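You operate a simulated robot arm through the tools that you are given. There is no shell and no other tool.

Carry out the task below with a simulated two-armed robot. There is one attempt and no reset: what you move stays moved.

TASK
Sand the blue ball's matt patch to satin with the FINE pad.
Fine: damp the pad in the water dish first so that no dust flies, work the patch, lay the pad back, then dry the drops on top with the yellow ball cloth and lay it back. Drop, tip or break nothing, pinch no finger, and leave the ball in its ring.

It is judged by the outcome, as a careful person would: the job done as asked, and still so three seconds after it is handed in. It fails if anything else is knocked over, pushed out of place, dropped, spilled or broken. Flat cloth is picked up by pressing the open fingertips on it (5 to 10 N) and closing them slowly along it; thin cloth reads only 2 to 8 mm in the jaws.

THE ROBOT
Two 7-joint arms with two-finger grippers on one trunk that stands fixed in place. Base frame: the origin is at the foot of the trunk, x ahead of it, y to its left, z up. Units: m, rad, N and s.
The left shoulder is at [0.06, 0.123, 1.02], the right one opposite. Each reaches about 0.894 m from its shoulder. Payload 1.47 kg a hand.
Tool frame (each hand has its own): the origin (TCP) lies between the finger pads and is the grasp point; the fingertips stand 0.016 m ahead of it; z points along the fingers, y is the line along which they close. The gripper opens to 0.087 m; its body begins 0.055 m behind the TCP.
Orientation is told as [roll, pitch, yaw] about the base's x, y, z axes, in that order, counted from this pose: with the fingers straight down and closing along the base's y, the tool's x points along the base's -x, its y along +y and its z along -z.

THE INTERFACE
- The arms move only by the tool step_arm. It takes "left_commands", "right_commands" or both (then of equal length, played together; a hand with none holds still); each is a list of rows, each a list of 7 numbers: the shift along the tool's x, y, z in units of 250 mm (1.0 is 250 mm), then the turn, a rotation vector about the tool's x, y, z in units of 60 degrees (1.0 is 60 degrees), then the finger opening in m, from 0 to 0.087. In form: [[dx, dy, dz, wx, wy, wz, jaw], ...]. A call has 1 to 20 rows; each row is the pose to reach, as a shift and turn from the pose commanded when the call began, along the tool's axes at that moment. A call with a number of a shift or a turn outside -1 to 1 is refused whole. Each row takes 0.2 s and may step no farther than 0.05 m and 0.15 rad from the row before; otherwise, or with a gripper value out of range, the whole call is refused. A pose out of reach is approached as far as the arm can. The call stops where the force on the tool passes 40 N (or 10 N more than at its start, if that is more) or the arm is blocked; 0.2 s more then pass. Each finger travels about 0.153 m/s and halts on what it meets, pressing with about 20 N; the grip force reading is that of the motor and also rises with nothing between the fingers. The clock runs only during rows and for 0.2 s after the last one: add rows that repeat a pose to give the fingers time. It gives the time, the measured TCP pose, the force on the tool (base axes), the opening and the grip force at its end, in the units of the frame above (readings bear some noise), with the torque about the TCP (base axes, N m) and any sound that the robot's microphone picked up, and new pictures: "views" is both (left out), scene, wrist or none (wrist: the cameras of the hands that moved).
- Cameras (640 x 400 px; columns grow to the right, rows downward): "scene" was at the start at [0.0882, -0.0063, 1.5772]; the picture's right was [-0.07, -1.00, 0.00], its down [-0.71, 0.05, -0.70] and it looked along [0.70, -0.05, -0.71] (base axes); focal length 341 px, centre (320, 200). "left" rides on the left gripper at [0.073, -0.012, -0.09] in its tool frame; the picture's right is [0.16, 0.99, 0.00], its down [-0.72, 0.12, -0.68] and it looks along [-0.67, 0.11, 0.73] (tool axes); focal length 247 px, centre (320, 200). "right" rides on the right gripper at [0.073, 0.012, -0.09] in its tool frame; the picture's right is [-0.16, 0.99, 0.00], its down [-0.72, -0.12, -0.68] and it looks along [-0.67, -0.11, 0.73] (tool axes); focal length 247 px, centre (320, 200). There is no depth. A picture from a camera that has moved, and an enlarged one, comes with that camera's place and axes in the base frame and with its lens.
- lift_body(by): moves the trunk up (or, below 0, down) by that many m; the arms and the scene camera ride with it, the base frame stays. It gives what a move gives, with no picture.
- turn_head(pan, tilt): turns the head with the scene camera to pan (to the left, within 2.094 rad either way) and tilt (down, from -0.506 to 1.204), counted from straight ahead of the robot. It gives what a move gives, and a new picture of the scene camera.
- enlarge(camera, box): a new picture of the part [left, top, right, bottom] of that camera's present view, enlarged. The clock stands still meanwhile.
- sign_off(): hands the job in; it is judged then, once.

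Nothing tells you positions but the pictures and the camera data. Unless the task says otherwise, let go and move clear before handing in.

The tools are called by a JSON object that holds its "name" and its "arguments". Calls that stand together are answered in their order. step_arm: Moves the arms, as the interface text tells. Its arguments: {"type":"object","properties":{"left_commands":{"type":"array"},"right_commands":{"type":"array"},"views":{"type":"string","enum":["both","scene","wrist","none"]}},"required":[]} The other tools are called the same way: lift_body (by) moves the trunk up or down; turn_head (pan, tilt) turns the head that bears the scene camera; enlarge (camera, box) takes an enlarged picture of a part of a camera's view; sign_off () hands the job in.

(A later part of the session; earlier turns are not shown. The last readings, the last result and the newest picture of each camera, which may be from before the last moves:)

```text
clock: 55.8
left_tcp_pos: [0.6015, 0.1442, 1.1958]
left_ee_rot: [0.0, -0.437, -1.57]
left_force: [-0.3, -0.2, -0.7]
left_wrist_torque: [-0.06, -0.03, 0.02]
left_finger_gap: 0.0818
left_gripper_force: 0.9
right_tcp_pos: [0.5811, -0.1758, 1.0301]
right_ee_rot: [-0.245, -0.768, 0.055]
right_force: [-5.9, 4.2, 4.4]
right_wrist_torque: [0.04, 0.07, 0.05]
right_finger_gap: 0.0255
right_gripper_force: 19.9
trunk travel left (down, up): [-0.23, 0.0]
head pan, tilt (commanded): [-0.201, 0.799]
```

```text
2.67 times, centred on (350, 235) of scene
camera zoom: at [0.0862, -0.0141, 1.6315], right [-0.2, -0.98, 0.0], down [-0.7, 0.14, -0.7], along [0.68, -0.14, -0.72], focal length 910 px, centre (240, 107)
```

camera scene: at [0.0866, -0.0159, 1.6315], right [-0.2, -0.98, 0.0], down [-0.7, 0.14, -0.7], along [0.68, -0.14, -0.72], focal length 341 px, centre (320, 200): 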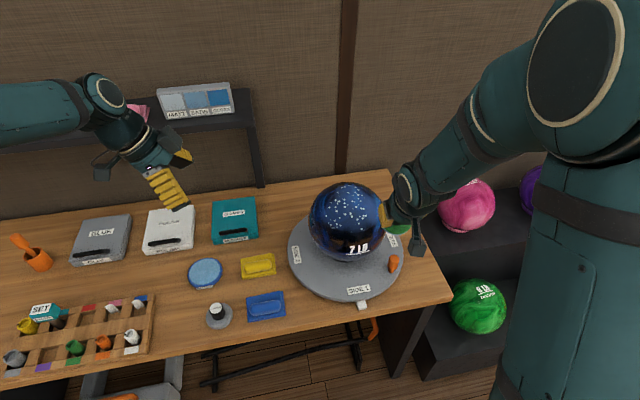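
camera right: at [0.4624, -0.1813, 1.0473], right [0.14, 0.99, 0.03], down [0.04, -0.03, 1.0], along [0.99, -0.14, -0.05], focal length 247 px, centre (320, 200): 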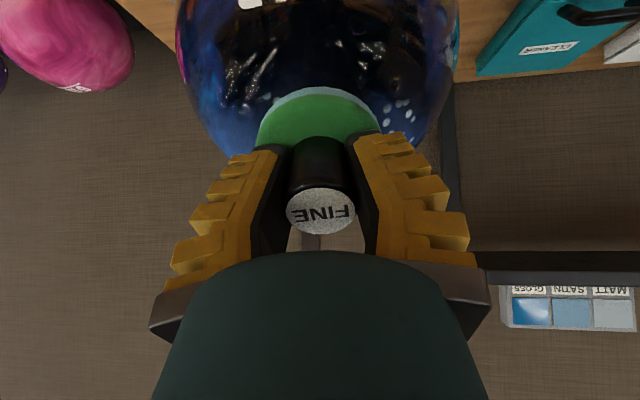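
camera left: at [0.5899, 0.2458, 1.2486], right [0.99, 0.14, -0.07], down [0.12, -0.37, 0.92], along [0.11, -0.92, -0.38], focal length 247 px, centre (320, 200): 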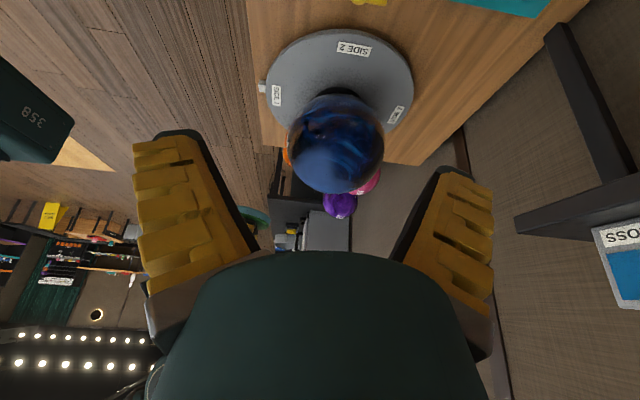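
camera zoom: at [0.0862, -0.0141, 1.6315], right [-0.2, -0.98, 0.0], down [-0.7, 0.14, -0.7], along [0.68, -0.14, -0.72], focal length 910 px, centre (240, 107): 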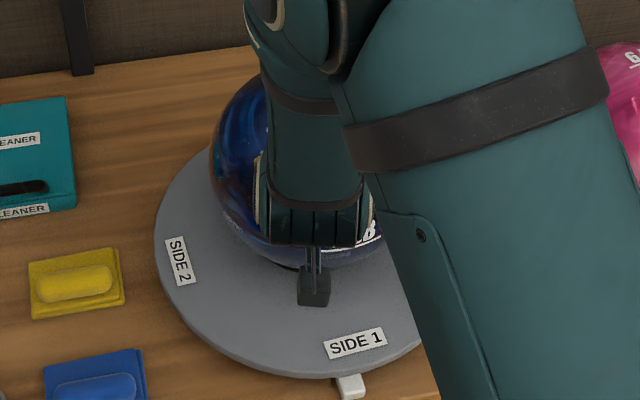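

The table has come most of the way back. Now I'll make a stroke straight over the top, from the front rim to the far side, which puts no turning force on the table.

{"name": "step_arm", "arguments": {"right_commands": [[-0.0755, 0, 0.0087, 0, 0.1241, 0, 0.02], [-0.1492, 0, 0.0271, 0, 0.2483, 0, 0.02], [-0.22, 0, 0.055, 0, 0.3724, 0, 0.02], [-0.2864, 0, 0.0917, 0, 0.4966, 0, 0.02], [-0.3474, 0, 0.1367, 0, 0.6207, 0, 0.02]], "views": "none"}}

{"name": "enlarge", "arguments": {"camera": "left", "box": [260, 80, 390, 240]}}

{"name": "enlarge", "arguments": {"camera": "scene", "box": [290, 160, 410, 310]}}

```text
clock: 57.0
left_tcp_pos: [0.6036, 0.1416, 1.1958]
left_ee_rot: [-0.001, -0.436, -1.571]
left_force: [0.2, -0.2, 0.7]
left_wrist_torque: [-0.01, 0.01, -0.02]
left_finger_gap: 0.0813
left_gripper_force: 1.2
right_tcp_pos: [0.6674, -0.1824, 1.0667]
right_ee_rot: [-0.176, -0.13, -0.097]
right_force: [0.0, -0.1, -1.0]
right_wrist_torque: [0.01, 0.0, -0.03]
right_finger_gap: 0.0238
right_gripper_force: 20.2
trunk travel left (down, up): [-0.23, 0.0]
head pan, tilt (commanded): [-0.201, 0.799]
```

```text
2.50 times, centred on (325, 160) of left
camera zoom: at [0.5907, 0.2456, 1.248], right [0.99, 0.14, -0.07], down [0.12, -0.37, 0.92], along [0.11, -0.92, -0.38], focal length 617 px, centre (308, 300)
```

zoom: 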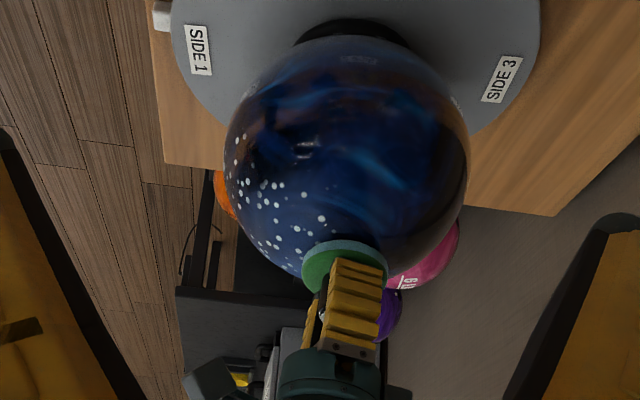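

```text
2.67 times, centred on (350, 235) of scene
camera zoom: at [0.0876, -0.0176, 1.6314], right [-0.2, -0.98, 0.0], down [-0.7, 0.14, -0.7], along [0.68, -0.14, -0.72], focal length 910 px, centre (240, 107)
```

zoom: 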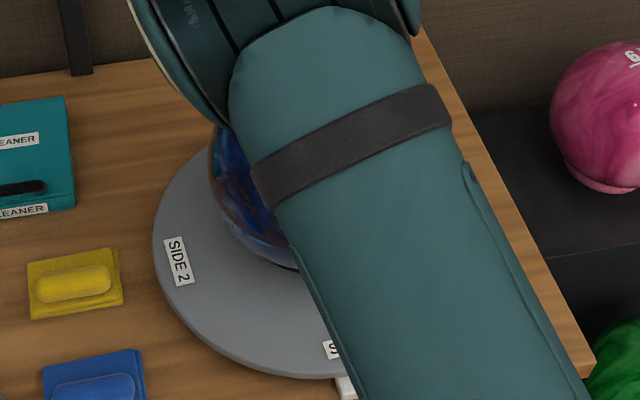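

Contact was lost slightly at the far end. I'm pressing in by small steps to regain it.

{"name": "step_arm", "arguments": {"right_commands": [[0, 0, 0.006, 0, 0, 0, 0.02]], "views": "none"}}

{"name": "step_arm", "arguments": {"right_commands": [[0, 0, 0.006, 0, 0, 0, 0.02]], "views": "none"}}

```text
clock: 57.4
left_tcp_pos: [0.6019, 0.1413, 1.1957]
left_ee_rot: [0.0, -0.435, -1.57]
left_force: [-0.3, -0.3, -0.1]
left_wrist_torque: [0.01, 0.04, -0.01]
left_finger_gap: 0.0817
left_gripper_force: 1.1
right_tcp_pos: [0.6663, -0.1839, 1.0649]
right_ee_rot: [-0.174, -0.13, -0.098]
right_force: [-0.5, 1.1, -1.0]
right_wrist_torque: [0.02, 0.0, -0.01]
right_finger_gap: 0.0236
right_gripper_force: 20.5
trunk travel left (down, up): [-0.23, 0.0]
head pan, tilt (commanded): [-0.201, 0.799]
```

```text
clock: 57.8
left_tcp_pos: [0.601, 0.142, 1.1967]
left_ee_rot: [0.0, -0.437, -1.571]
left_force: [-0.3, -0.8, -0.7]
left_wrist_torque: [0.02, 0.0, 0.0]
left_finger_gap: 0.0815
left_gripper_force: 1.6
right_tcp_pos: [0.6676, -0.1823, 1.0636]
right_ee_rot: [-0.175, -0.133, -0.097]
right_force: [-1.5, 0.7, 3.0]
right_wrist_torque: [0.0, 0.12, -0.02]
right_finger_gap: 0.0237
right_gripper_force: 20.1
trunk travel left (down, up): [-0.23, 0.0]
head pan, tilt (commanded): [-0.201, 0.799]
```

Contact is back at about 3 N, and I now have a better fit of the ball's curve. I'm stroking back from the far side to the front with corrected depth.

{"name": "step_arm", "arguments": {"right_commands": [[0, 0, 0.004, 0, 0, 0, 0.02], [0.0777, 0, 0.0028, 0, -0.1241, 0, 0.02], [0.1548, 0, 0.0117, 0, -0.2483, 0, 0.02], [0.2292, 0, 0.0305, 0, -0.3724, 0, 0.02], [0.3005, 0, 0.0585, 0, -0.4966, 0, 0.02], [0.368, 0, 0.0955, 0, -0.6207, 0, 0.02]], "views": "none"}}

{"name": "enlarge", "arguments": {"camera": "left", "box": [260, 80, 390, 240]}}

{"name": "enlarge", "arguments": {"camera": "scene", "box": [290, 160, 410, 310]}}

```text
clock: 59.1
left_tcp_pos: [0.6016, 0.1423, 1.196]
left_ee_rot: [0.003, -0.438, -1.571]
left_force: [0.7, -0.3, 0.5]
left_wrist_torque: [0.0, -0.03, -0.02]
left_finger_gap: 0.0819
left_gripper_force: 1.5
right_tcp_pos: [0.5782, -0.1784, 1.0283]
right_ee_rot: [-0.24, -0.767, 0.051]
right_force: [-7.8, 2.6, 4.2]
right_wrist_torque: [0.01, 0.05, 0.04]
right_finger_gap: 0.0249
right_gripper_force: 20.8
trunk travel left (down, up): [-0.23, 0.0]
head pan, tilt (commanded): [-0.201, 0.799]
```

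```text
2.50 times, centred on (325, 160) of left
camera zoom: at [0.589, 0.2463, 1.2488], right [0.99, 0.14, -0.07], down [0.12, -0.37, 0.92], along [0.11, -0.92, -0.38], focal length 617 px, centre (308, 300)
```

zoom: 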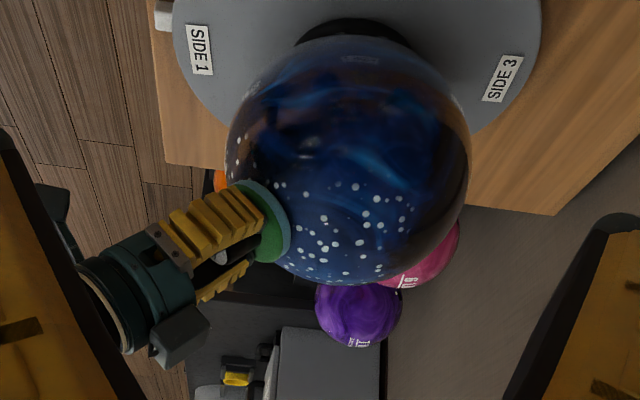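

```text
2.67 times, centred on (350, 235) of scene
camera zoom: at [0.0853, -0.0167, 1.6315], right [-0.2, -0.98, 0.0], down [-0.7, 0.14, -0.7], along [0.68, -0.14, -0.72], focal length 910 px, centre (240, 107)
```

zoom: 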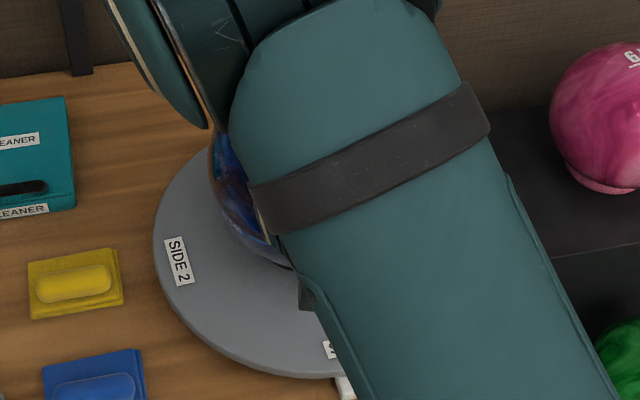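

About 9 N, good. I'll lift off and look at the whole patch and at the ball's markings, to make sure the ball hasn't rolled in its ring.

{"name": "step_arm", "arguments": {"right_commands": [[0, 0, -0.08, 0, 0, 0, 0.02], [0, 0, -0.16, 0, 0, 0, 0.02], [0, -0.1, -0.3, 0, 0, 0, 0.02], [0, -0.25, -0.42, 0, 0, 0, 0.02], [0, -0.4, -0.5, 0, 0, 0, 0.02], [0, -0.5, -0.5, 0, 0, 0, 0.02]], "views": "both"}}

{"name": "enlarge", "arguments": {"camera": "scene", "box": [290, 160, 410, 310]}}

{"name": "enlarge", "arguments": {"camera": "left", "box": [270, 90, 380, 210]}}

{"name": "enlarge", "arguments": {"camera": "scene", "box": [305, 178, 385, 240]}}

```text
clock: 60.5
left_tcp_pos: [0.6026, 0.1419, 1.1973]
left_ee_rot: [0.002, -0.438, -1.57]
left_force: [0.4, 0.2, -0.7]
left_wrist_torque: [0.01, 0.02, 0.0]
left_finger_gap: 0.0818
left_gripper_force: 0.7
right_tcp_pos: [0.4789, -0.2795, 1.1355]
right_ee_rot: [-0.242, -0.768, 0.05]
right_force: [-0.2, -0.6, -0.6]
right_wrist_torque: [0.02, 0.02, 0.01]
right_finger_gap: 0.0244
right_gripper_force: 19.9
trunk travel left (down, up): [-0.23, 0.0]
head pan, tilt (commanded): [-0.201, 0.799]
camera scene: at [0.0867, -0.0177, 1.6315], right [-0.2, -0.98, 0.0], down [-0.7, 0.14, -0.7], along [0.68, -0.14, -0.72], focal length 341 px, centre (320, 200)
camera right: at [0.366, -0.2514, 1.1446], right [0.23, 0.97, -0.06], down [0.04, 0.05, 1.0], along [0.97, -0.23, -0.03], focal length 247 px, centre (320, 200)
```

scene: 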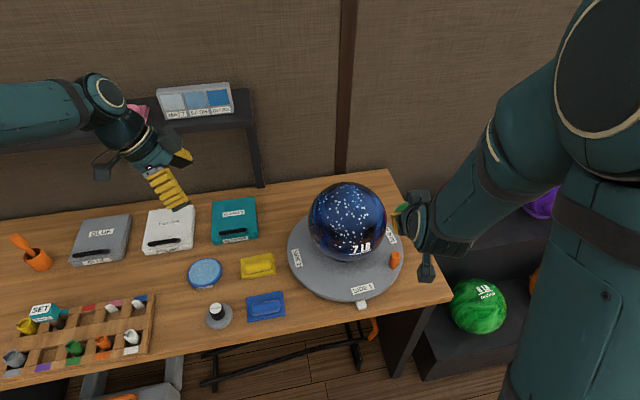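
right: 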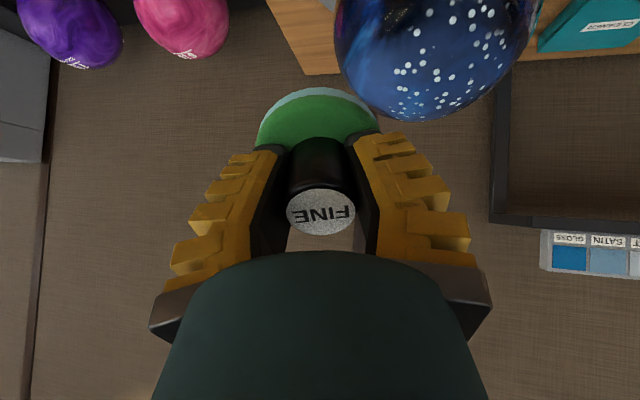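

```text
2.67 times, centred on (350, 235) of scene
camera zoom: at [0.0867, -0.0177, 1.6315], right [-0.2, -0.98, 0.0], down [-0.7, 0.14, -0.7], along [0.68, -0.14, -0.72], focal length 910 px, centre (240, 107)
```

zoom: 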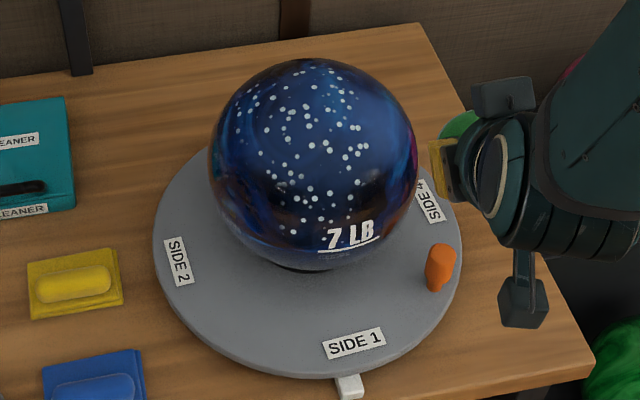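

```text
3.33 times, centred on (325, 150) of left
camera zoom: at [0.59, 0.2455, 1.2485], right [0.99, 0.14, -0.07], down [0.12, -0.37, 0.92], along [0.11, -0.92, -0.38], focal length 823 px, centre (303, 367)
```

zoom: 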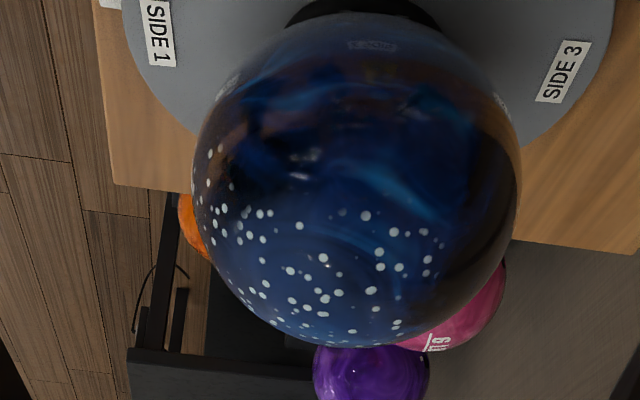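

```text
6.45 times, centred on (345, 209) of scene
camera zoom: at [0.0867, -0.0177, 1.6315], right [-0.2, -0.98, 0.0], down [-0.7, 0.14, -0.7], along [0.68, -0.14, -0.72], focal length 2201 px, centre (159, 142)
```

zoom: 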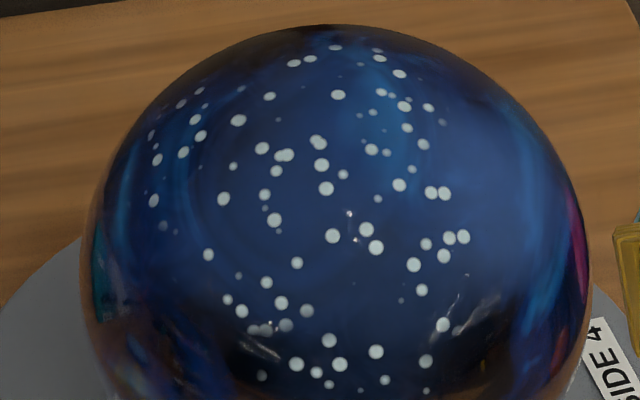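

The ball has not rolled. The table is about 6° off, and I'll work that back with the stroke directions. The right side of the patch still looks hazy, so I'm repositioning above its far-right part, clear of the ball, for strokes toward the front.

{"name": "step_arm", "arguments": {"right_commands": [[-0.058, 0.022, 0.079, -0.0647, 0.086, 0.0025, 0.02], [-0.116, 0.044, 0.158, -0.1294, 0.172, 0.005, 0.02], [-0.175, 0.066, 0.237, -0.194, 0.258, 0.0075, 0.02], [-0.233, 0.088, 0.316, -0.2588, 0.344, 0.01, 0.02], [-0.291, 0.11, 0.395, -0.3235, 0.43, 0.0125, 0.02], [-0.349, 0.1315, 0.474, -0.388, 0.516, 0.015, 0.02], [-0.407, 0.153, 0.553, -0.453, 0.602, 0.0175, 0.02], [-0.4655, 0.1753, 0.6318, -0.5176, 0.6875, 0.02, 0.02], [-0.4655, 0.1753, 0.6318, -0.5176, 0.6875, 0.02, 0.02]], "views": "both"}}

{"name": "enlarge", "arguments": {"camera": "left", "box": [260, 80, 390, 240]}}

```text
clock: 62.5
left_tcp_pos: [0.6013, 0.1419, 1.1987]
left_ee_rot: [0.001, -0.436, -1.571]
left_force: [-1.1, 0.9, -0.5]
left_wrist_torque: [-0.01, -0.01, 0.0]
left_finger_gap: 0.0818
left_gripper_force: 1.0
right_tcp_pos: [0.6748, -0.2609, 1.1005]
right_ee_rot: [0.322, -0.058, 0.059]
right_force: [-0.4, -0.5, -0.5]
right_wrist_torque: [-0.04, -0.02, -0.03]
right_finger_gap: 0.0239
right_gripper_force: 20.0
trunk travel left (down, up): [-0.23, 0.0]
head pan, tilt (commanded): [-0.201, 0.799]
camera scene: at [0.085, -0.0167, 1.6317], right [-0.2, -0.98, 0.0], down [-0.7, 0.14, -0.7], along [0.68, -0.14, -0.72], focal length 341 px, centre (320, 200)
camera right: at [0.5976, -0.283, 1.1847], right [0.08, 0.94, 0.32], down [0.71, -0.28, 0.65], along [0.7, 0.17, -0.69], focal length 247 px, centre (320, 200)
```

scene: 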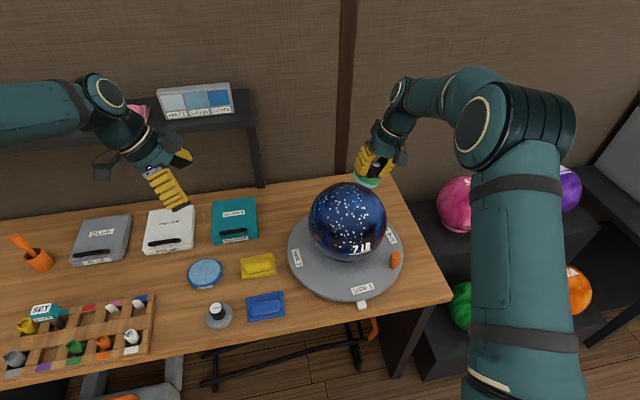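
right: 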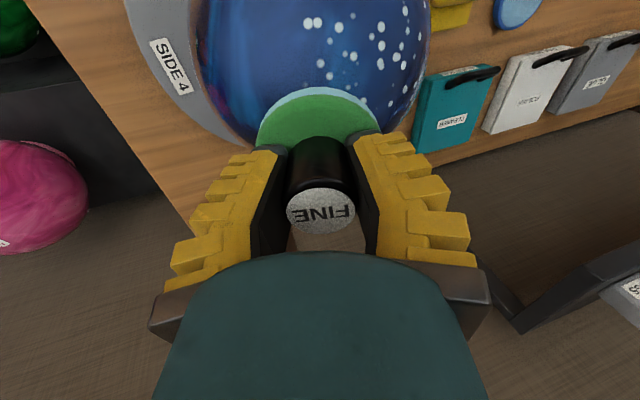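

```text
2.50 times, centred on (325, 160) of left
camera zoom: at [0.5887, 0.2463, 1.2491], right [0.99, 0.14, -0.07], down [0.11, -0.37, 0.92], along [0.11, -0.92, -0.38], focal length 617 px, centre (308, 300)
```

zoom: 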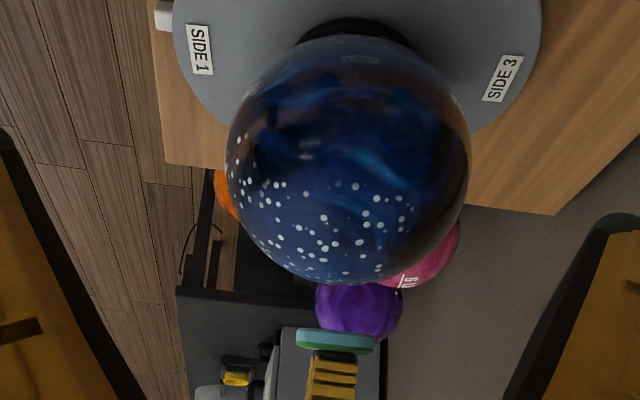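

{"name": "enlarge", "arguments": {"camera": "scene", "box": [305, 178, 395, 265]}}

{"name": "enlarge", "arguments": {"camera": "right", "box": [170, 0, 450, 150]}}

```text
4.60 times, centred on (350, 222) of scene
camera zoom: at [0.085, -0.0167, 1.6317], right [-0.2, -0.98, 0.0], down [-0.7, 0.14, -0.7], along [0.68, -0.14, -0.72], focal length 1569 px, centre (182, 101)
```

zoom: 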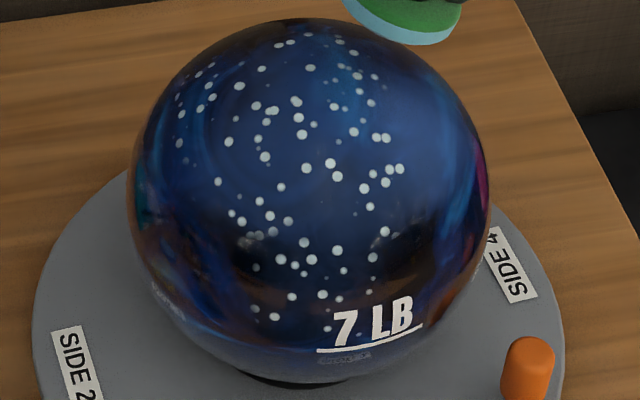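

```text
2.29 times, centred on (310, 75) of right
camera zoom: at [0.5976, -0.283, 1.1847], right [0.08, 0.94, 0.32], down [0.71, -0.28, 0.65], along [0.7, 0.17, -0.69], focal length 564 px, centre (343, 486)
```

zoom: 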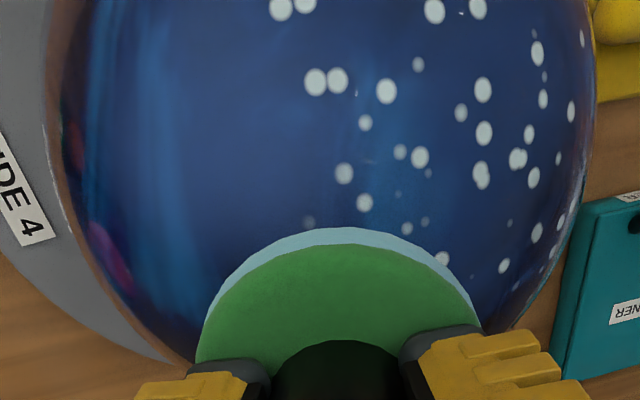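

The right side is clearly still hazy and free of drops. I'm descending gently onto it.

{"name": "step_arm", "arguments": {"right_commands": [[-0.003, -0.012, 0.06, 0, 0, 0, 0.02], [-0.006, -0.024, 0.11, 0, 0, 0, 0.02], [-0.009, -0.035, 0.151, 0, 0, 0, 0.02]], "views": "none"}}

{"name": "step_arm", "arguments": {"right_commands": [[0, 0, 0.008, 0, 0, 0, 0.02]], "views": "none"}}

```text
clock: 63.4
left_tcp_pos: [0.6024, 0.1424, 1.1949]
left_ee_rot: [0.0, -0.438, -1.571]
left_force: [-0.2, 0.7, -0.2]
left_wrist_torque: [0.02, 0.0, 0.03]
left_finger_gap: 0.0815
left_gripper_force: 0.9
right_tcp_pos: [0.6791, -0.2592, 1.0605]
right_ee_rot: [0.32, -0.057, 0.058]
right_force: [1.3, 0.6, 0.3]
right_wrist_torque: [-0.01, 0.04, 0.0]
right_finger_gap: 0.0236
right_gripper_force: 20.0
trunk travel left (down, up): [-0.23, 0.0]
head pan, tilt (commanded): [-0.201, 0.799]
```

```text
clock: 63.8
left_tcp_pos: [0.6026, 0.1415, 1.1968]
left_ee_rot: [0.001, -0.437, -1.57]
left_force: [0.6, 0.3, -0.3]
left_wrist_torque: [0.0, -0.01, 0.01]
left_finger_gap: 0.0817
left_gripper_force: 1.3
right_tcp_pos: [0.6799, -0.2584, 1.0588]
right_ee_rot: [0.323, -0.058, 0.056]
right_force: [-0.2, -0.3, 0.4]
right_wrist_torque: [0.01, -0.02, -0.03]
right_finger_gap: 0.0234
right_gripper_force: 20.2
trunk travel left (down, up): [-0.23, 0.0]
head pan, tilt (commanded): [-0.201, 0.799]
```

{"name": "step_arm", "arguments": {"right_commands": [[0, 0, 0.008, 0, 0, 0, 0.02]], "views": "none"}}

{"name": "enlarge", "arguments": {"camera": "right", "box": [170, 0, 450, 150]}}

```text
clock: 64.2
left_tcp_pos: [0.602, 0.1422, 1.1979]
left_ee_rot: [0.0, -0.437, -1.573]
left_force: [-0.2, 0.2, 0.8]
left_wrist_torque: [0.0, 0.03, 0.01]
left_finger_gap: 0.0818
left_gripper_force: 1.5
right_tcp_pos: [0.6802, -0.2576, 1.0586]
right_ee_rot: [0.322, -0.062, 0.056]
right_force: [0.5, -4.6, 7.8]
right_wrist_torque: [0.03, 0.12, 0.03]
right_finger_gap: 0.0241
right_gripper_force: 19.7
trunk travel left (down, up): [-0.23, 0.0]
head pan, tilt (commanded): [-0.201, 0.799]
```

```text
2.29 times, centred on (310, 75) of right
camera zoom: at [0.603, -0.2789, 1.1419], right [0.08, 0.94, 0.32], down [0.7, -0.28, 0.65], along [0.71, 0.17, -0.69], focal length 564 px, centre (343, 486)
```

zoom: 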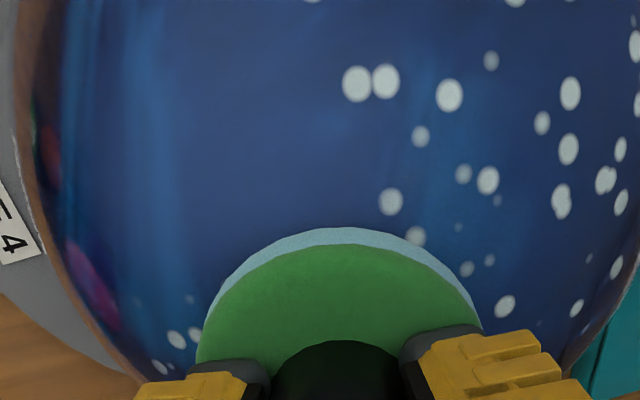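

Contact is about 9 N on the far-right of the patch. I'm stroking from there toward the front.

{"name": "step_arm", "arguments": {"right_commands": [[0.083, 0, 0.0002, 0, -0.1337, 0, 0.02], [0.1652, 0, 0.012, 0, -0.2674, 0, 0.02], [0.245, 0, 0.0351, 0, -0.4011, 0, 0.02], [0.3205, 0, 0.0692, 0, -0.5348, 0, 0.02], [0.386, 0, 0.11, 0, -0.6589, 0, 0.02]], "views": "wrist"}}

{"name": "enlarge", "arguments": {"camera": "scene", "box": [290, 160, 410, 310]}}

```text
clock: 65.3
left_tcp_pos: [0.6009, 0.1419, 1.1981]
left_ee_rot: [0.002, -0.437, -1.572]
left_force: [-0.3, -0.1, -0.5]
left_wrist_torque: [0.02, -0.01, 0.01]
left_finger_gap: 0.0818
left_gripper_force: 1.2
right_tcp_pos: [0.5818, -0.2532, 1.0246]
right_ee_rot: [0.427, -0.702, -0.207]
right_force: [-14.1, -7.7, 11.4]
right_wrist_torque: [-0.05, 0.06, -0.01]
right_finger_gap: 0.0266
right_gripper_force: 20.8
trunk travel left (down, up): [-0.23, 0.0]
head pan, tilt (commanded): [-0.201, 0.799]
camera right: at [0.4676, -0.2563, 1.0431], right [0.04, 0.91, 0.41], down [0.1, -0.42, 0.9], along [0.99, 0.0, -0.11], focal length 247 px, centre (320, 200)
```

right: 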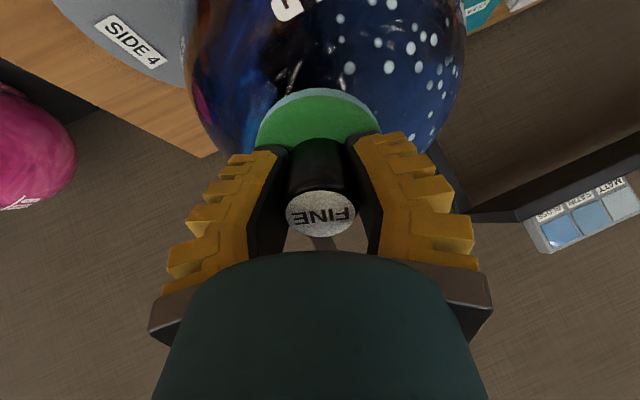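

```text
2.67 times, centred on (350, 235) of scene
camera zoom: at [0.0838, -0.0181, 1.6316], right [-0.2, -0.98, 0.0], down [-0.7, 0.14, -0.7], along [0.68, -0.14, -0.72], focal length 910 px, centre (240, 107)
```

zoom: 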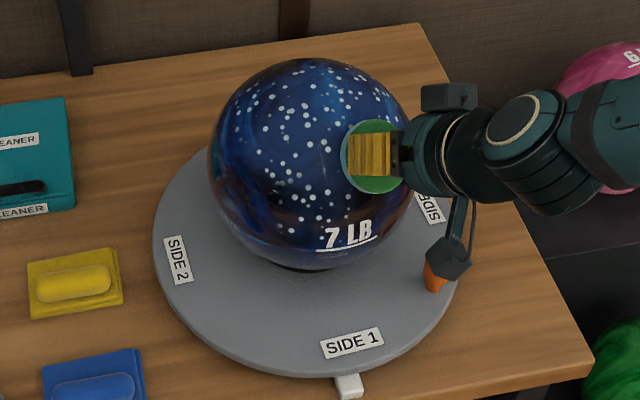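

The force rose to about 20 N at the end, so I'm backing off now and checking the patch.

{"name": "step_arm", "arguments": {"right_commands": [[0, 0, -0.06, 0, 0, 0, 0.02], [0, 0, -0.15, 0, 0, 0, 0.02], [0, -0.1, -0.25, 0, 0, 0, 0.02], [0, -0.2, -0.35, 0, 0, 0, 0.02], [0, -0.35, -0.4, 0, 0, 0, 0.02]], "views": "both"}}

{"name": "enlarge", "arguments": {"camera": "scene", "box": [305, 178, 395, 265]}}

{"name": "enlarge", "arguments": {"camera": "right", "box": [300, 0, 560, 150]}}

{"name": "enlarge", "arguments": {"camera": "left", "box": [270, 90, 380, 210]}}

```text
clock: 66.5
left_tcp_pos: [0.6022, 0.1401, 1.1972]
left_ee_rot: [0.0, -0.434, -1.572]
left_force: [0.3, -0.5, -0.4]
left_wrist_torque: [0.04, -0.01, -0.01]
left_finger_gap: 0.0818
left_gripper_force: 0.4
right_tcp_pos: [0.5256, -0.364, 1.0667]
right_ee_rot: [0.428, -0.702, -0.208]
right_force: [-0.5, -0.2, -0.7]
right_wrist_torque: [0.05, -0.01, 0.06]
right_finger_gap: 0.0255
right_gripper_force: 19.8
trunk travel left (down, up): [-0.23, 0.0]
head pan, tilt (commanded): [-0.201, 0.799]
camera scene: at [0.0865, -0.0187, 1.6315], right [-0.2, -0.98, 0.0], down [-0.7, 0.14, -0.7], along [0.68, -0.14, -0.72], focal length 341 px, centre (320, 200)
camera right: at [0.4109, -0.367, 1.0845], right [0.05, 0.91, 0.41], down [0.1, -0.42, 0.9], along [0.99, 0.0, -0.11], focal length 247 px, centre (320, 200)
```

scene: 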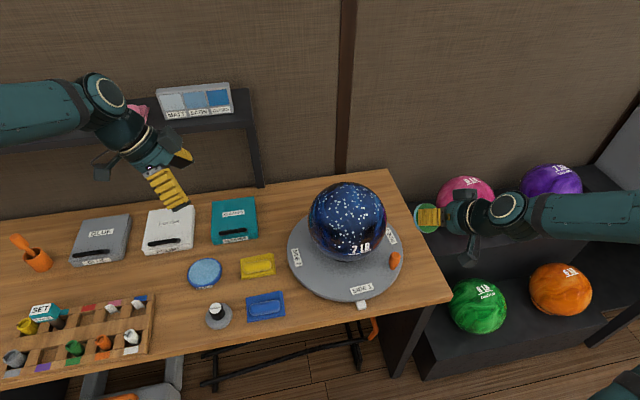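
right: 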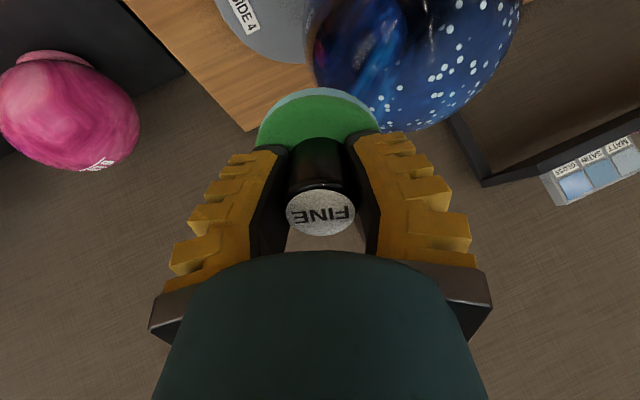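

```text
4.60 times, centred on (350, 222) of scene
camera zoom: at [0.0865, -0.0187, 1.6315], right [-0.2, -0.98, 0.0], down [-0.7, 0.14, -0.7], along [0.68, -0.14, -0.72], focal length 1569 px, centre (182, 101)
```

zoom: 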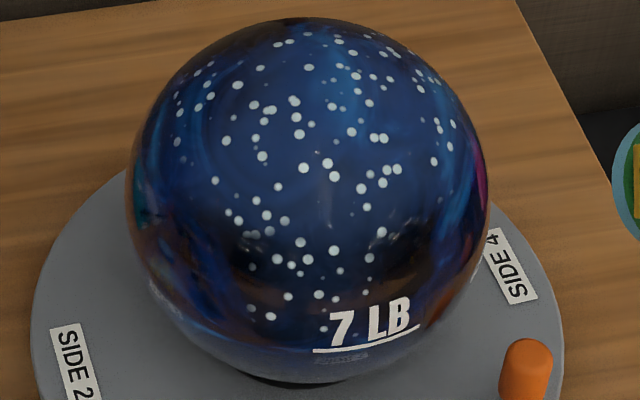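

```text
2.46 times, centred on (430, 75) of right
camera zoom: at [0.4109, -0.367, 1.0845], right [0.05, 0.91, 0.41], down [0.1, -0.42, 0.9], along [0.99, 0.0, -0.11], focal length 608 px, centre (49, 508)
```

zoom: 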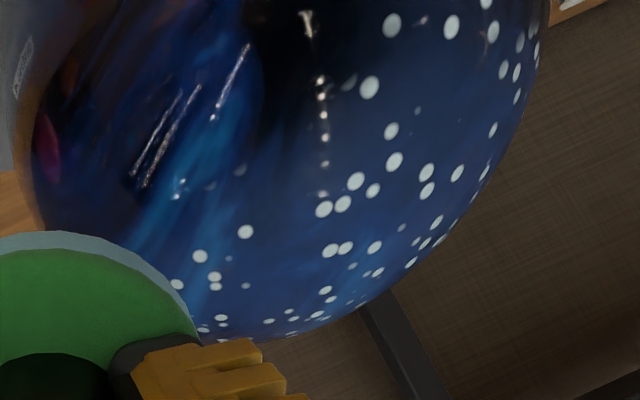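

```text
3.33 times, centred on (325, 150) of left
camera zoom: at [0.5899, 0.2446, 1.2488], right [0.99, 0.14, -0.07], down [0.12, -0.37, 0.92], along [0.11, -0.92, -0.38], focal length 823 px, centre (303, 367)
```

zoom: 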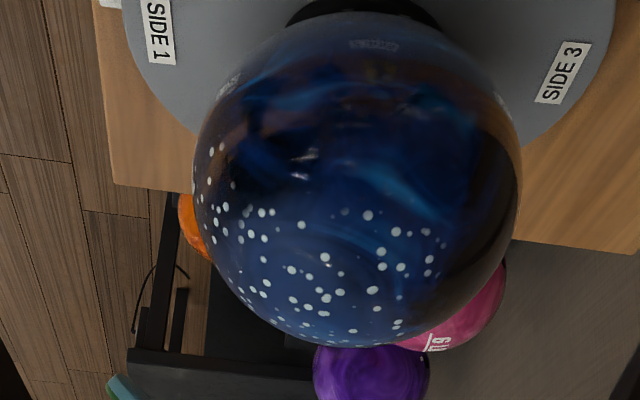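

The right side now matches the rest. I'll make one last stroke along the left edge, front to far, which also turns the table back. I'm moving round the front of the ball with clearance.

{"name": "step_arm", "arguments": {"right_commands": [[0.0055, 0.1039, 0.015, 0.0853, -0.002, -0.02, 0.02], [0.0111, 0.2078, 0.0359, 0.1705, -0.004, -0.04, 0.02], [0.0166, 0.3116, 0.0675, 0.2558, -0.006, -0.059, 0.02], [0.0222, 0.4155, 0.1132, 0.341, -0.0085, -0.079, 0.02], [0.0277, 0.5194, 0.1741, 0.4263, -0.011, -0.099, 0.02], [0.0332, 0.6233, 0.2491, 0.5115, -0.013, -0.119, 0.02], [0.0388, 0.7271, 0.3348, 0.5968, -0.015, -0.138, 0.02], [0.0443, 0.831, 0.4264, 0.682, -0.017, -0.158, 0.02], [0.0443, 0.831, 0.4264, 0.682, -0.017, -0.158, 0.02]], "views": "wrist"}}

{"name": "enlarge", "arguments": {"camera": "left", "box": [240, 80, 390, 240]}}

```text
clock: 68.5
left_tcp_pos: [0.6013, 0.1411, 1.1971]
left_ee_rot: [0.0, -0.437, -1.571]
left_force: [0.6, -0.1, 0.3]
left_wrist_torque: [0.01, -0.03, 0.01]
left_finger_gap: 0.0816
left_gripper_force: 0.6
right_tcp_pos: [0.5711, -0.1365, 1.0515]
right_ee_rot: [-0.43, -0.722, 0.006]
right_force: [0.6, -1.0, -1.3]
right_wrist_torque: [0.05, -0.04, 0.04]
right_finger_gap: 0.0244
right_gripper_force: 20.1
trunk travel left (down, up): [-0.23, 0.0]
head pan, tilt (commanded): [-0.201, 0.799]
camera right: at [0.4659, -0.0886, 1.0607], right [0.39, 0.9, -0.21], down [0.1, 0.18, 0.98], along [0.92, -0.4, -0.02], focal length 247 px, centre (320, 200)
```

right: 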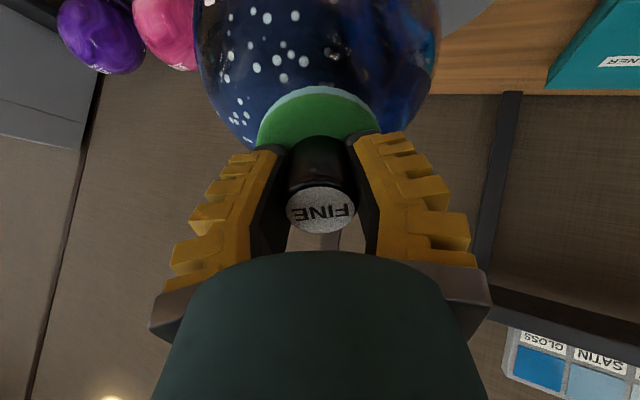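

```text
2.50 times, centred on (315, 160) of left
camera zoom: at [0.5894, 0.2449, 1.249], right [0.99, 0.14, -0.07], down [0.12, -0.37, 0.92], along [0.11, -0.92, -0.38], focal length 617 px, centre (332, 300)
```

zoom: 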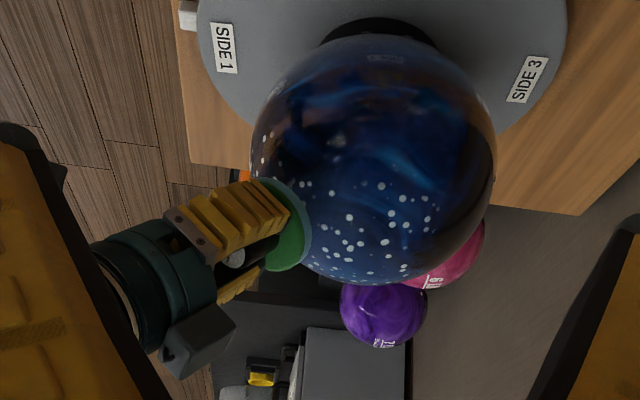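

Pose is right. Descending onto the left-front edge of the patch.

{"name": "step_arm", "arguments": {"right_commands": [[0, 0.006, 0.06, 0, 0, 0, 0.02], [0, 0.012, 0.11, 0, 0, 0, 0.02], [0, 0.0128, 0.1316, 0, 0, 0, 0.02]], "views": "none"}}

{"name": "step_arm", "arguments": {"right_commands": [[0, 0, 0.007, 0, 0, 0, 0.02]], "views": "none"}}

```text
clock: 69.3
left_tcp_pos: [0.6022, 0.1431, 1.1962]
left_ee_rot: [0.0, -0.437, -1.571]
left_force: [0.2, 0.3, 0.1]
left_wrist_torque: [-0.01, -0.01, 0.01]
left_finger_gap: 0.0818
left_gripper_force: 1.3
right_tcp_pos: [0.5926, -0.147, 1.0285]
right_ee_rot: [-0.429, -0.721, 0.005]
right_force: [0.5, -0.9, -2.0]
right_wrist_torque: [0.04, 0.03, -0.01]
right_finger_gap: 0.0242
right_gripper_force: 19.7
trunk travel left (down, up): [-0.23, 0.0]
head pan, tilt (commanded): [-0.201, 0.799]
```

```text
clock: 69.8
left_tcp_pos: [0.6017, 0.1416, 1.1968]
left_ee_rot: [0.0, -0.437, -1.571]
left_force: [-0.9, -0.9, 0.5]
left_wrist_torque: [-0.02, -0.02, -0.01]
left_finger_gap: 0.0814
left_gripper_force: 1.6
right_tcp_pos: [0.5941, -0.1465, 1.0273]
right_ee_rot: [-0.43, -0.722, 0.007]
right_force: [-0.7, 1.3, 1.5]
right_wrist_torque: [0.0, 0.02, -0.02]
right_finger_gap: 0.0241
right_gripper_force: 20.2
trunk travel left (down, up): [-0.23, 0.0]
head pan, tilt (commanded): [-0.201, 0.799]
```

Light contact at the left-front. Pressing about 1 mm and stroking from front to far along the left side.

{"name": "step_arm", "arguments": {"right_commands": [[0, 0, 0.005, 0, 0, 0, 0.02], [-0.0766, 0, 0.0157, 0, 0.1241, 0, 0.02], [-0.1513, 0, 0.0363, 0, 0.2483, 0, 0.02], [-0.2225, 0, 0.0664, 0, 0.3724, 0, 0.02], [-0.2893, 0, 0.1054, 0, 0.4966, 0, 0.02], [-0.337, 0, 0.1411, 0, 0.592, 0, 0.02]], "views": "none"}}

{"name": "enlarge", "arguments": {"camera": "left", "box": [240, 80, 390, 240]}}

{"name": "enlarge", "arguments": {"camera": "scene", "box": [290, 160, 410, 310]}}

```text
clock: 71.2
left_tcp_pos: [0.6016, 0.1421, 1.1967]
left_ee_rot: [0.001, -0.436, -1.571]
left_force: [0.1, 0.2, 0.7]
left_wrist_torque: [-0.02, -0.01, 0.0]
left_finger_gap: 0.0817
left_gripper_force: 1.0
right_tcp_pos: [0.6798, -0.1629, 1.0592]
right_ee_rot: [-0.32, -0.14, -0.242]
right_force: [1.3, 0.4, 2.6]
right_wrist_torque: [0.0, -0.01, 0.0]
right_finger_gap: 0.0245
right_gripper_force: 20.1
trunk travel left (down, up): [-0.23, 0.0]
head pan, tilt (commanded): [-0.201, 0.799]
```

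```text
2.50 times, centred on (315, 160) of left
camera zoom: at [0.5897, 0.2462, 1.2484], right [0.99, 0.14, -0.07], down [0.12, -0.37, 0.92], along [0.11, -0.92, -0.38], focal length 617 px, centre (332, 300)
```

zoom: 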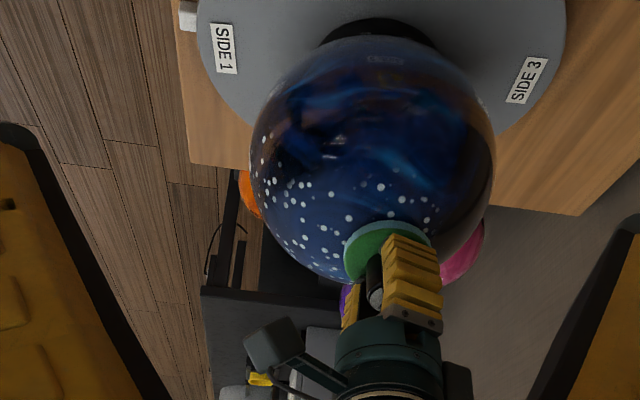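

```text
2.67 times, centred on (350, 235) of scene
camera zoom: at [0.0862, -0.0168, 1.6315], right [-0.2, -0.98, 0.0], down [-0.7, 0.14, -0.7], along [0.68, -0.14, -0.72], focal length 910 px, centre (240, 107)
```

zoom: 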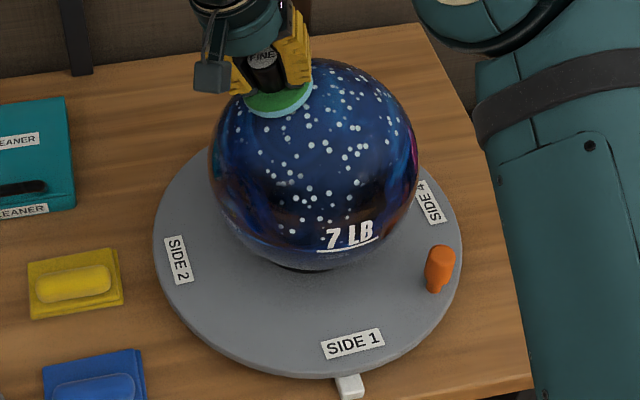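

The left side is worked. I'm lifting clear to inspect the whole patch.

{"name": "step_arm", "arguments": {"right_commands": [[0, 0, -0.08, 0, 0, 0, 0.02], [0, 0, -0.18, 0, 0, 0, 0.02], [0.1, 0, -0.3, 0, 0, 0, 0.02], [0.25, 0, -0.45, 0, 0, 0, 0.02], [0.4, 0.05, -0.6, 0, 0, 0, 0.02], [0.55, 0.1, -0.6, 0, 0, 0, 0.02]], "views": "both"}}

{"name": "enlarge", "arguments": {"camera": "scene", "box": [305, 178, 395, 265]}}

{"name": "enlarge", "arguments": {"camera": "left", "box": [280, 90, 380, 210]}}

{"name": "enlarge", "arguments": {"camera": "right", "box": [120, 0, 420, 160]}}

```text
refused: row 4 steps farther than a row can; nothing moved
```

```text
4.60 times, centred on (350, 222) of scene
camera zoom: at [0.0862, -0.0168, 1.6315], right [-0.2, -0.98, 0.0], down [-0.7, 0.14, -0.7], along [0.68, -0.14, -0.72], focal length 1569 px, centre (182, 101)
```

zoom: 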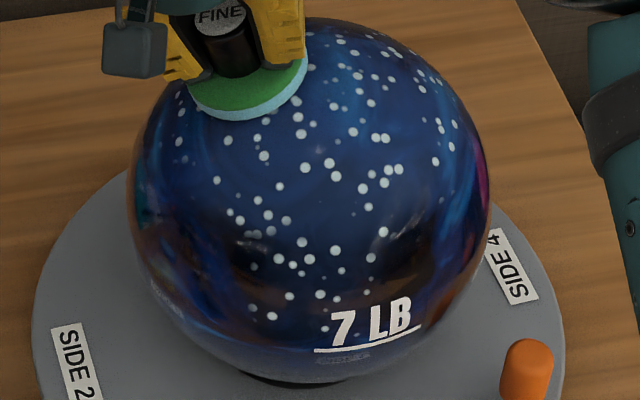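

```text
3.33 times, centred on (330, 150) of left
camera zoom: at [0.5897, 0.2462, 1.2484], right [0.99, 0.14, -0.07], down [0.12, -0.37, 0.92], along [0.11, -0.92, -0.38], focal length 823 px, centre (287, 367)
```

zoom: 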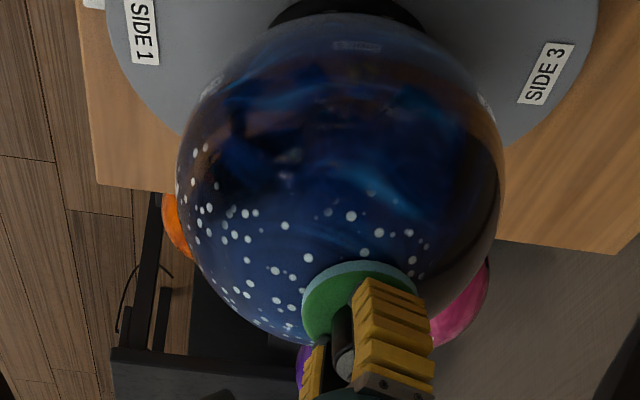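

```text
2.13 times, centred on (270, 80) of right
camera zoom: at [0.6073, -0.1042, 1.1292], right [0.42, 0.86, -0.29], down [0.63, -0.05, 0.78], along [0.66, -0.5, -0.56], focal length 527 px, centre (427, 456)
```

zoom: 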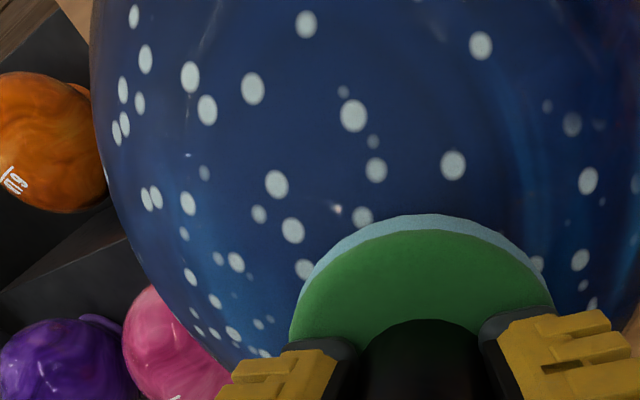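

{"name": "step_arm", "arguments": {"right_commands": [[0, 0, -0.08, 0, 0, 0, 0.02], [0, 0, -0.18, 0, 0, 0, 0.02], [0.08, 0, -0.3, 0, 0, 0, 0.02], [0.18, 0, -0.42, 0, 0, 0, 0.02], [0.3, 0.03, -0.54, 0, 0, 0, 0.02], [0.42, 0.06, -0.62, 0, 0, 0, 0.02], [0.58, 0.1, -0.62, 0, 0, 0, 0.02]], "views": "both"}}

{"name": "enlarge", "arguments": {"camera": "scene", "box": [305, 178, 395, 265]}}

{"name": "enlarge", "arguments": {"camera": "right", "box": [120, 0, 420, 160]}}

```text
clock: 72.8
left_tcp_pos: [0.6018, 0.1428, 1.1977]
left_ee_rot: [0.001, -0.436, -1.571]
left_force: [0.3, 0.6, 0.1]
left_wrist_torque: [0.05, -0.02, 0.0]
left_finger_gap: 0.0817
left_gripper_force: 1.1
right_tcp_pos: [0.5365, -0.0511, 1.1765]
right_ee_rot: [-0.321, -0.143, -0.241]
right_force: [0.1, 0.5, -0.6]
right_wrist_torque: [0.0, -0.04, 0.0]
right_finger_gap: 0.0239
right_gripper_force: 20.5
trunk travel left (down, up): [-0.23, 0.0]
head pan, tilt (commanded): [-0.201, 0.799]
camera scene: at [0.0856, -0.0166, 1.6316], right [-0.2, -0.98, 0.0], down [-0.7, 0.14, -0.7], along [0.68, -0.14, -0.72], focal length 341 px, centre (320, 200)
camera right: at [0.4643, 0.0071, 1.246], right [0.42, 0.86, -0.29], down [0.63, -0.05, 0.78], along [0.66, -0.51, -0.56], focal length 247 px, centre (320, 200)
```

scene: 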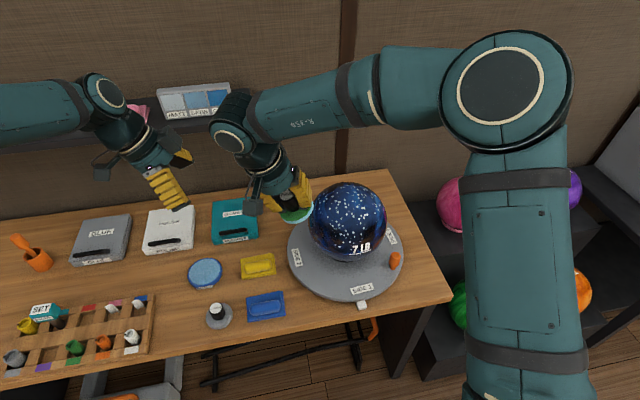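
right: 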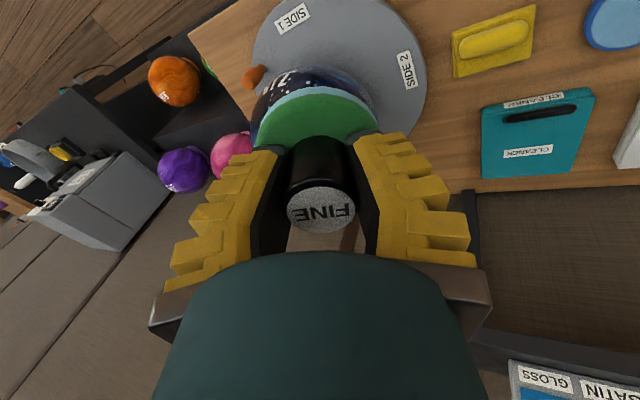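

```text
4.60 times, centred on (350, 222) of scene
camera zoom: at [0.0856, -0.0166, 1.6316], right [-0.2, -0.98, 0.0], down [-0.7, 0.14, -0.7], along [0.68, -0.14, -0.72], focal length 1569 px, centre (182, 101)
```

zoom: 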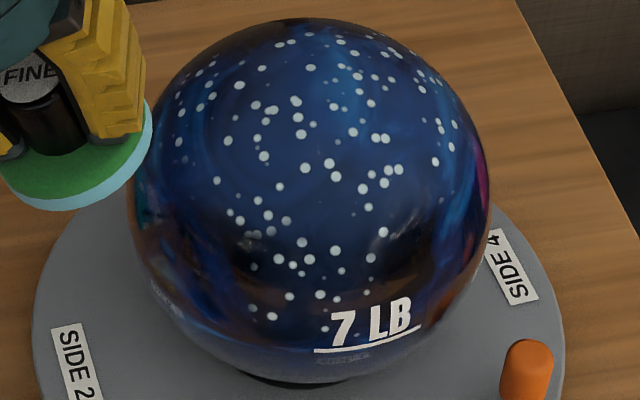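

```text
2.13 times, centred on (270, 80) of right
camera zoom: at [0.4643, 0.0071, 1.246], right [0.42, 0.86, -0.29], down [0.63, -0.05, 0.78], along [0.66, -0.51, -0.56], focal length 527 px, centre (427, 456)
```

zoom: 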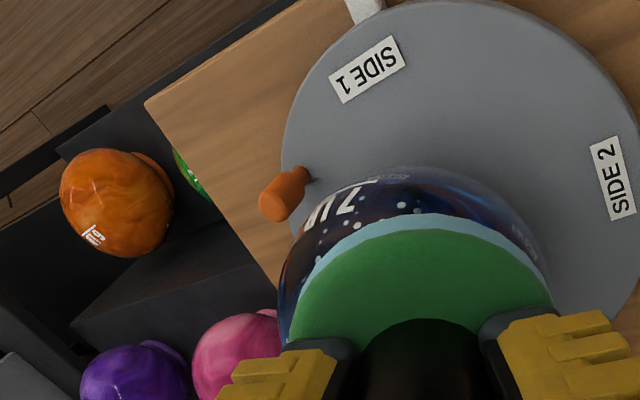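

{"name": "enlarge", "arguments": {"camera": "left", "box": [280, 130, 370, 205]}}

{"name": "enlarge", "arguments": {"camera": "scene", "box": [320, 180, 375, 225]}}

```text
5.33 times, centred on (325, 168) of left
camera zoom: at [0.5892, 0.2463, 1.2488], right [0.99, 0.14, -0.07], down [0.12, -0.37, 0.92], along [0.11, -0.92, -0.38], focal length 1317 px, centre (293, 373)
```

zoom: 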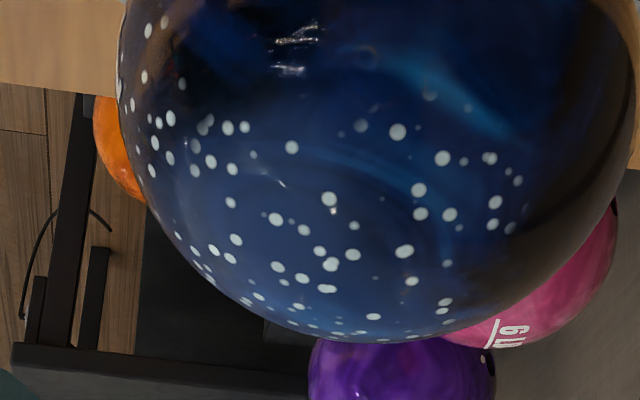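

```text
8.89 times, centred on (348, 202) of scene
camera zoom: at [0.0856, -0.0166, 1.6316], right [-0.2, -0.98, 0.0], down [-0.7, 0.14, -0.7], along [0.68, -0.14, -0.72], focal length 3033 px, centre (76, 178)
```

zoom: 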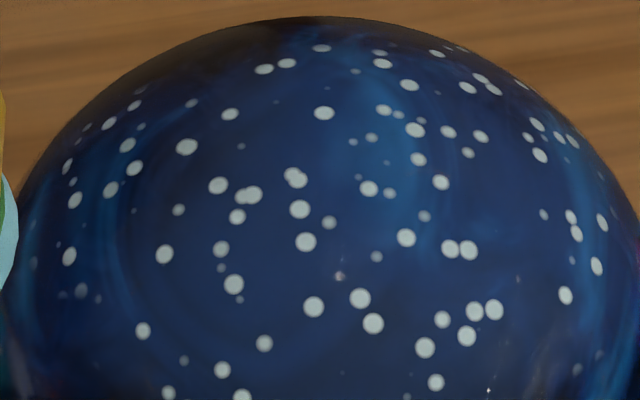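

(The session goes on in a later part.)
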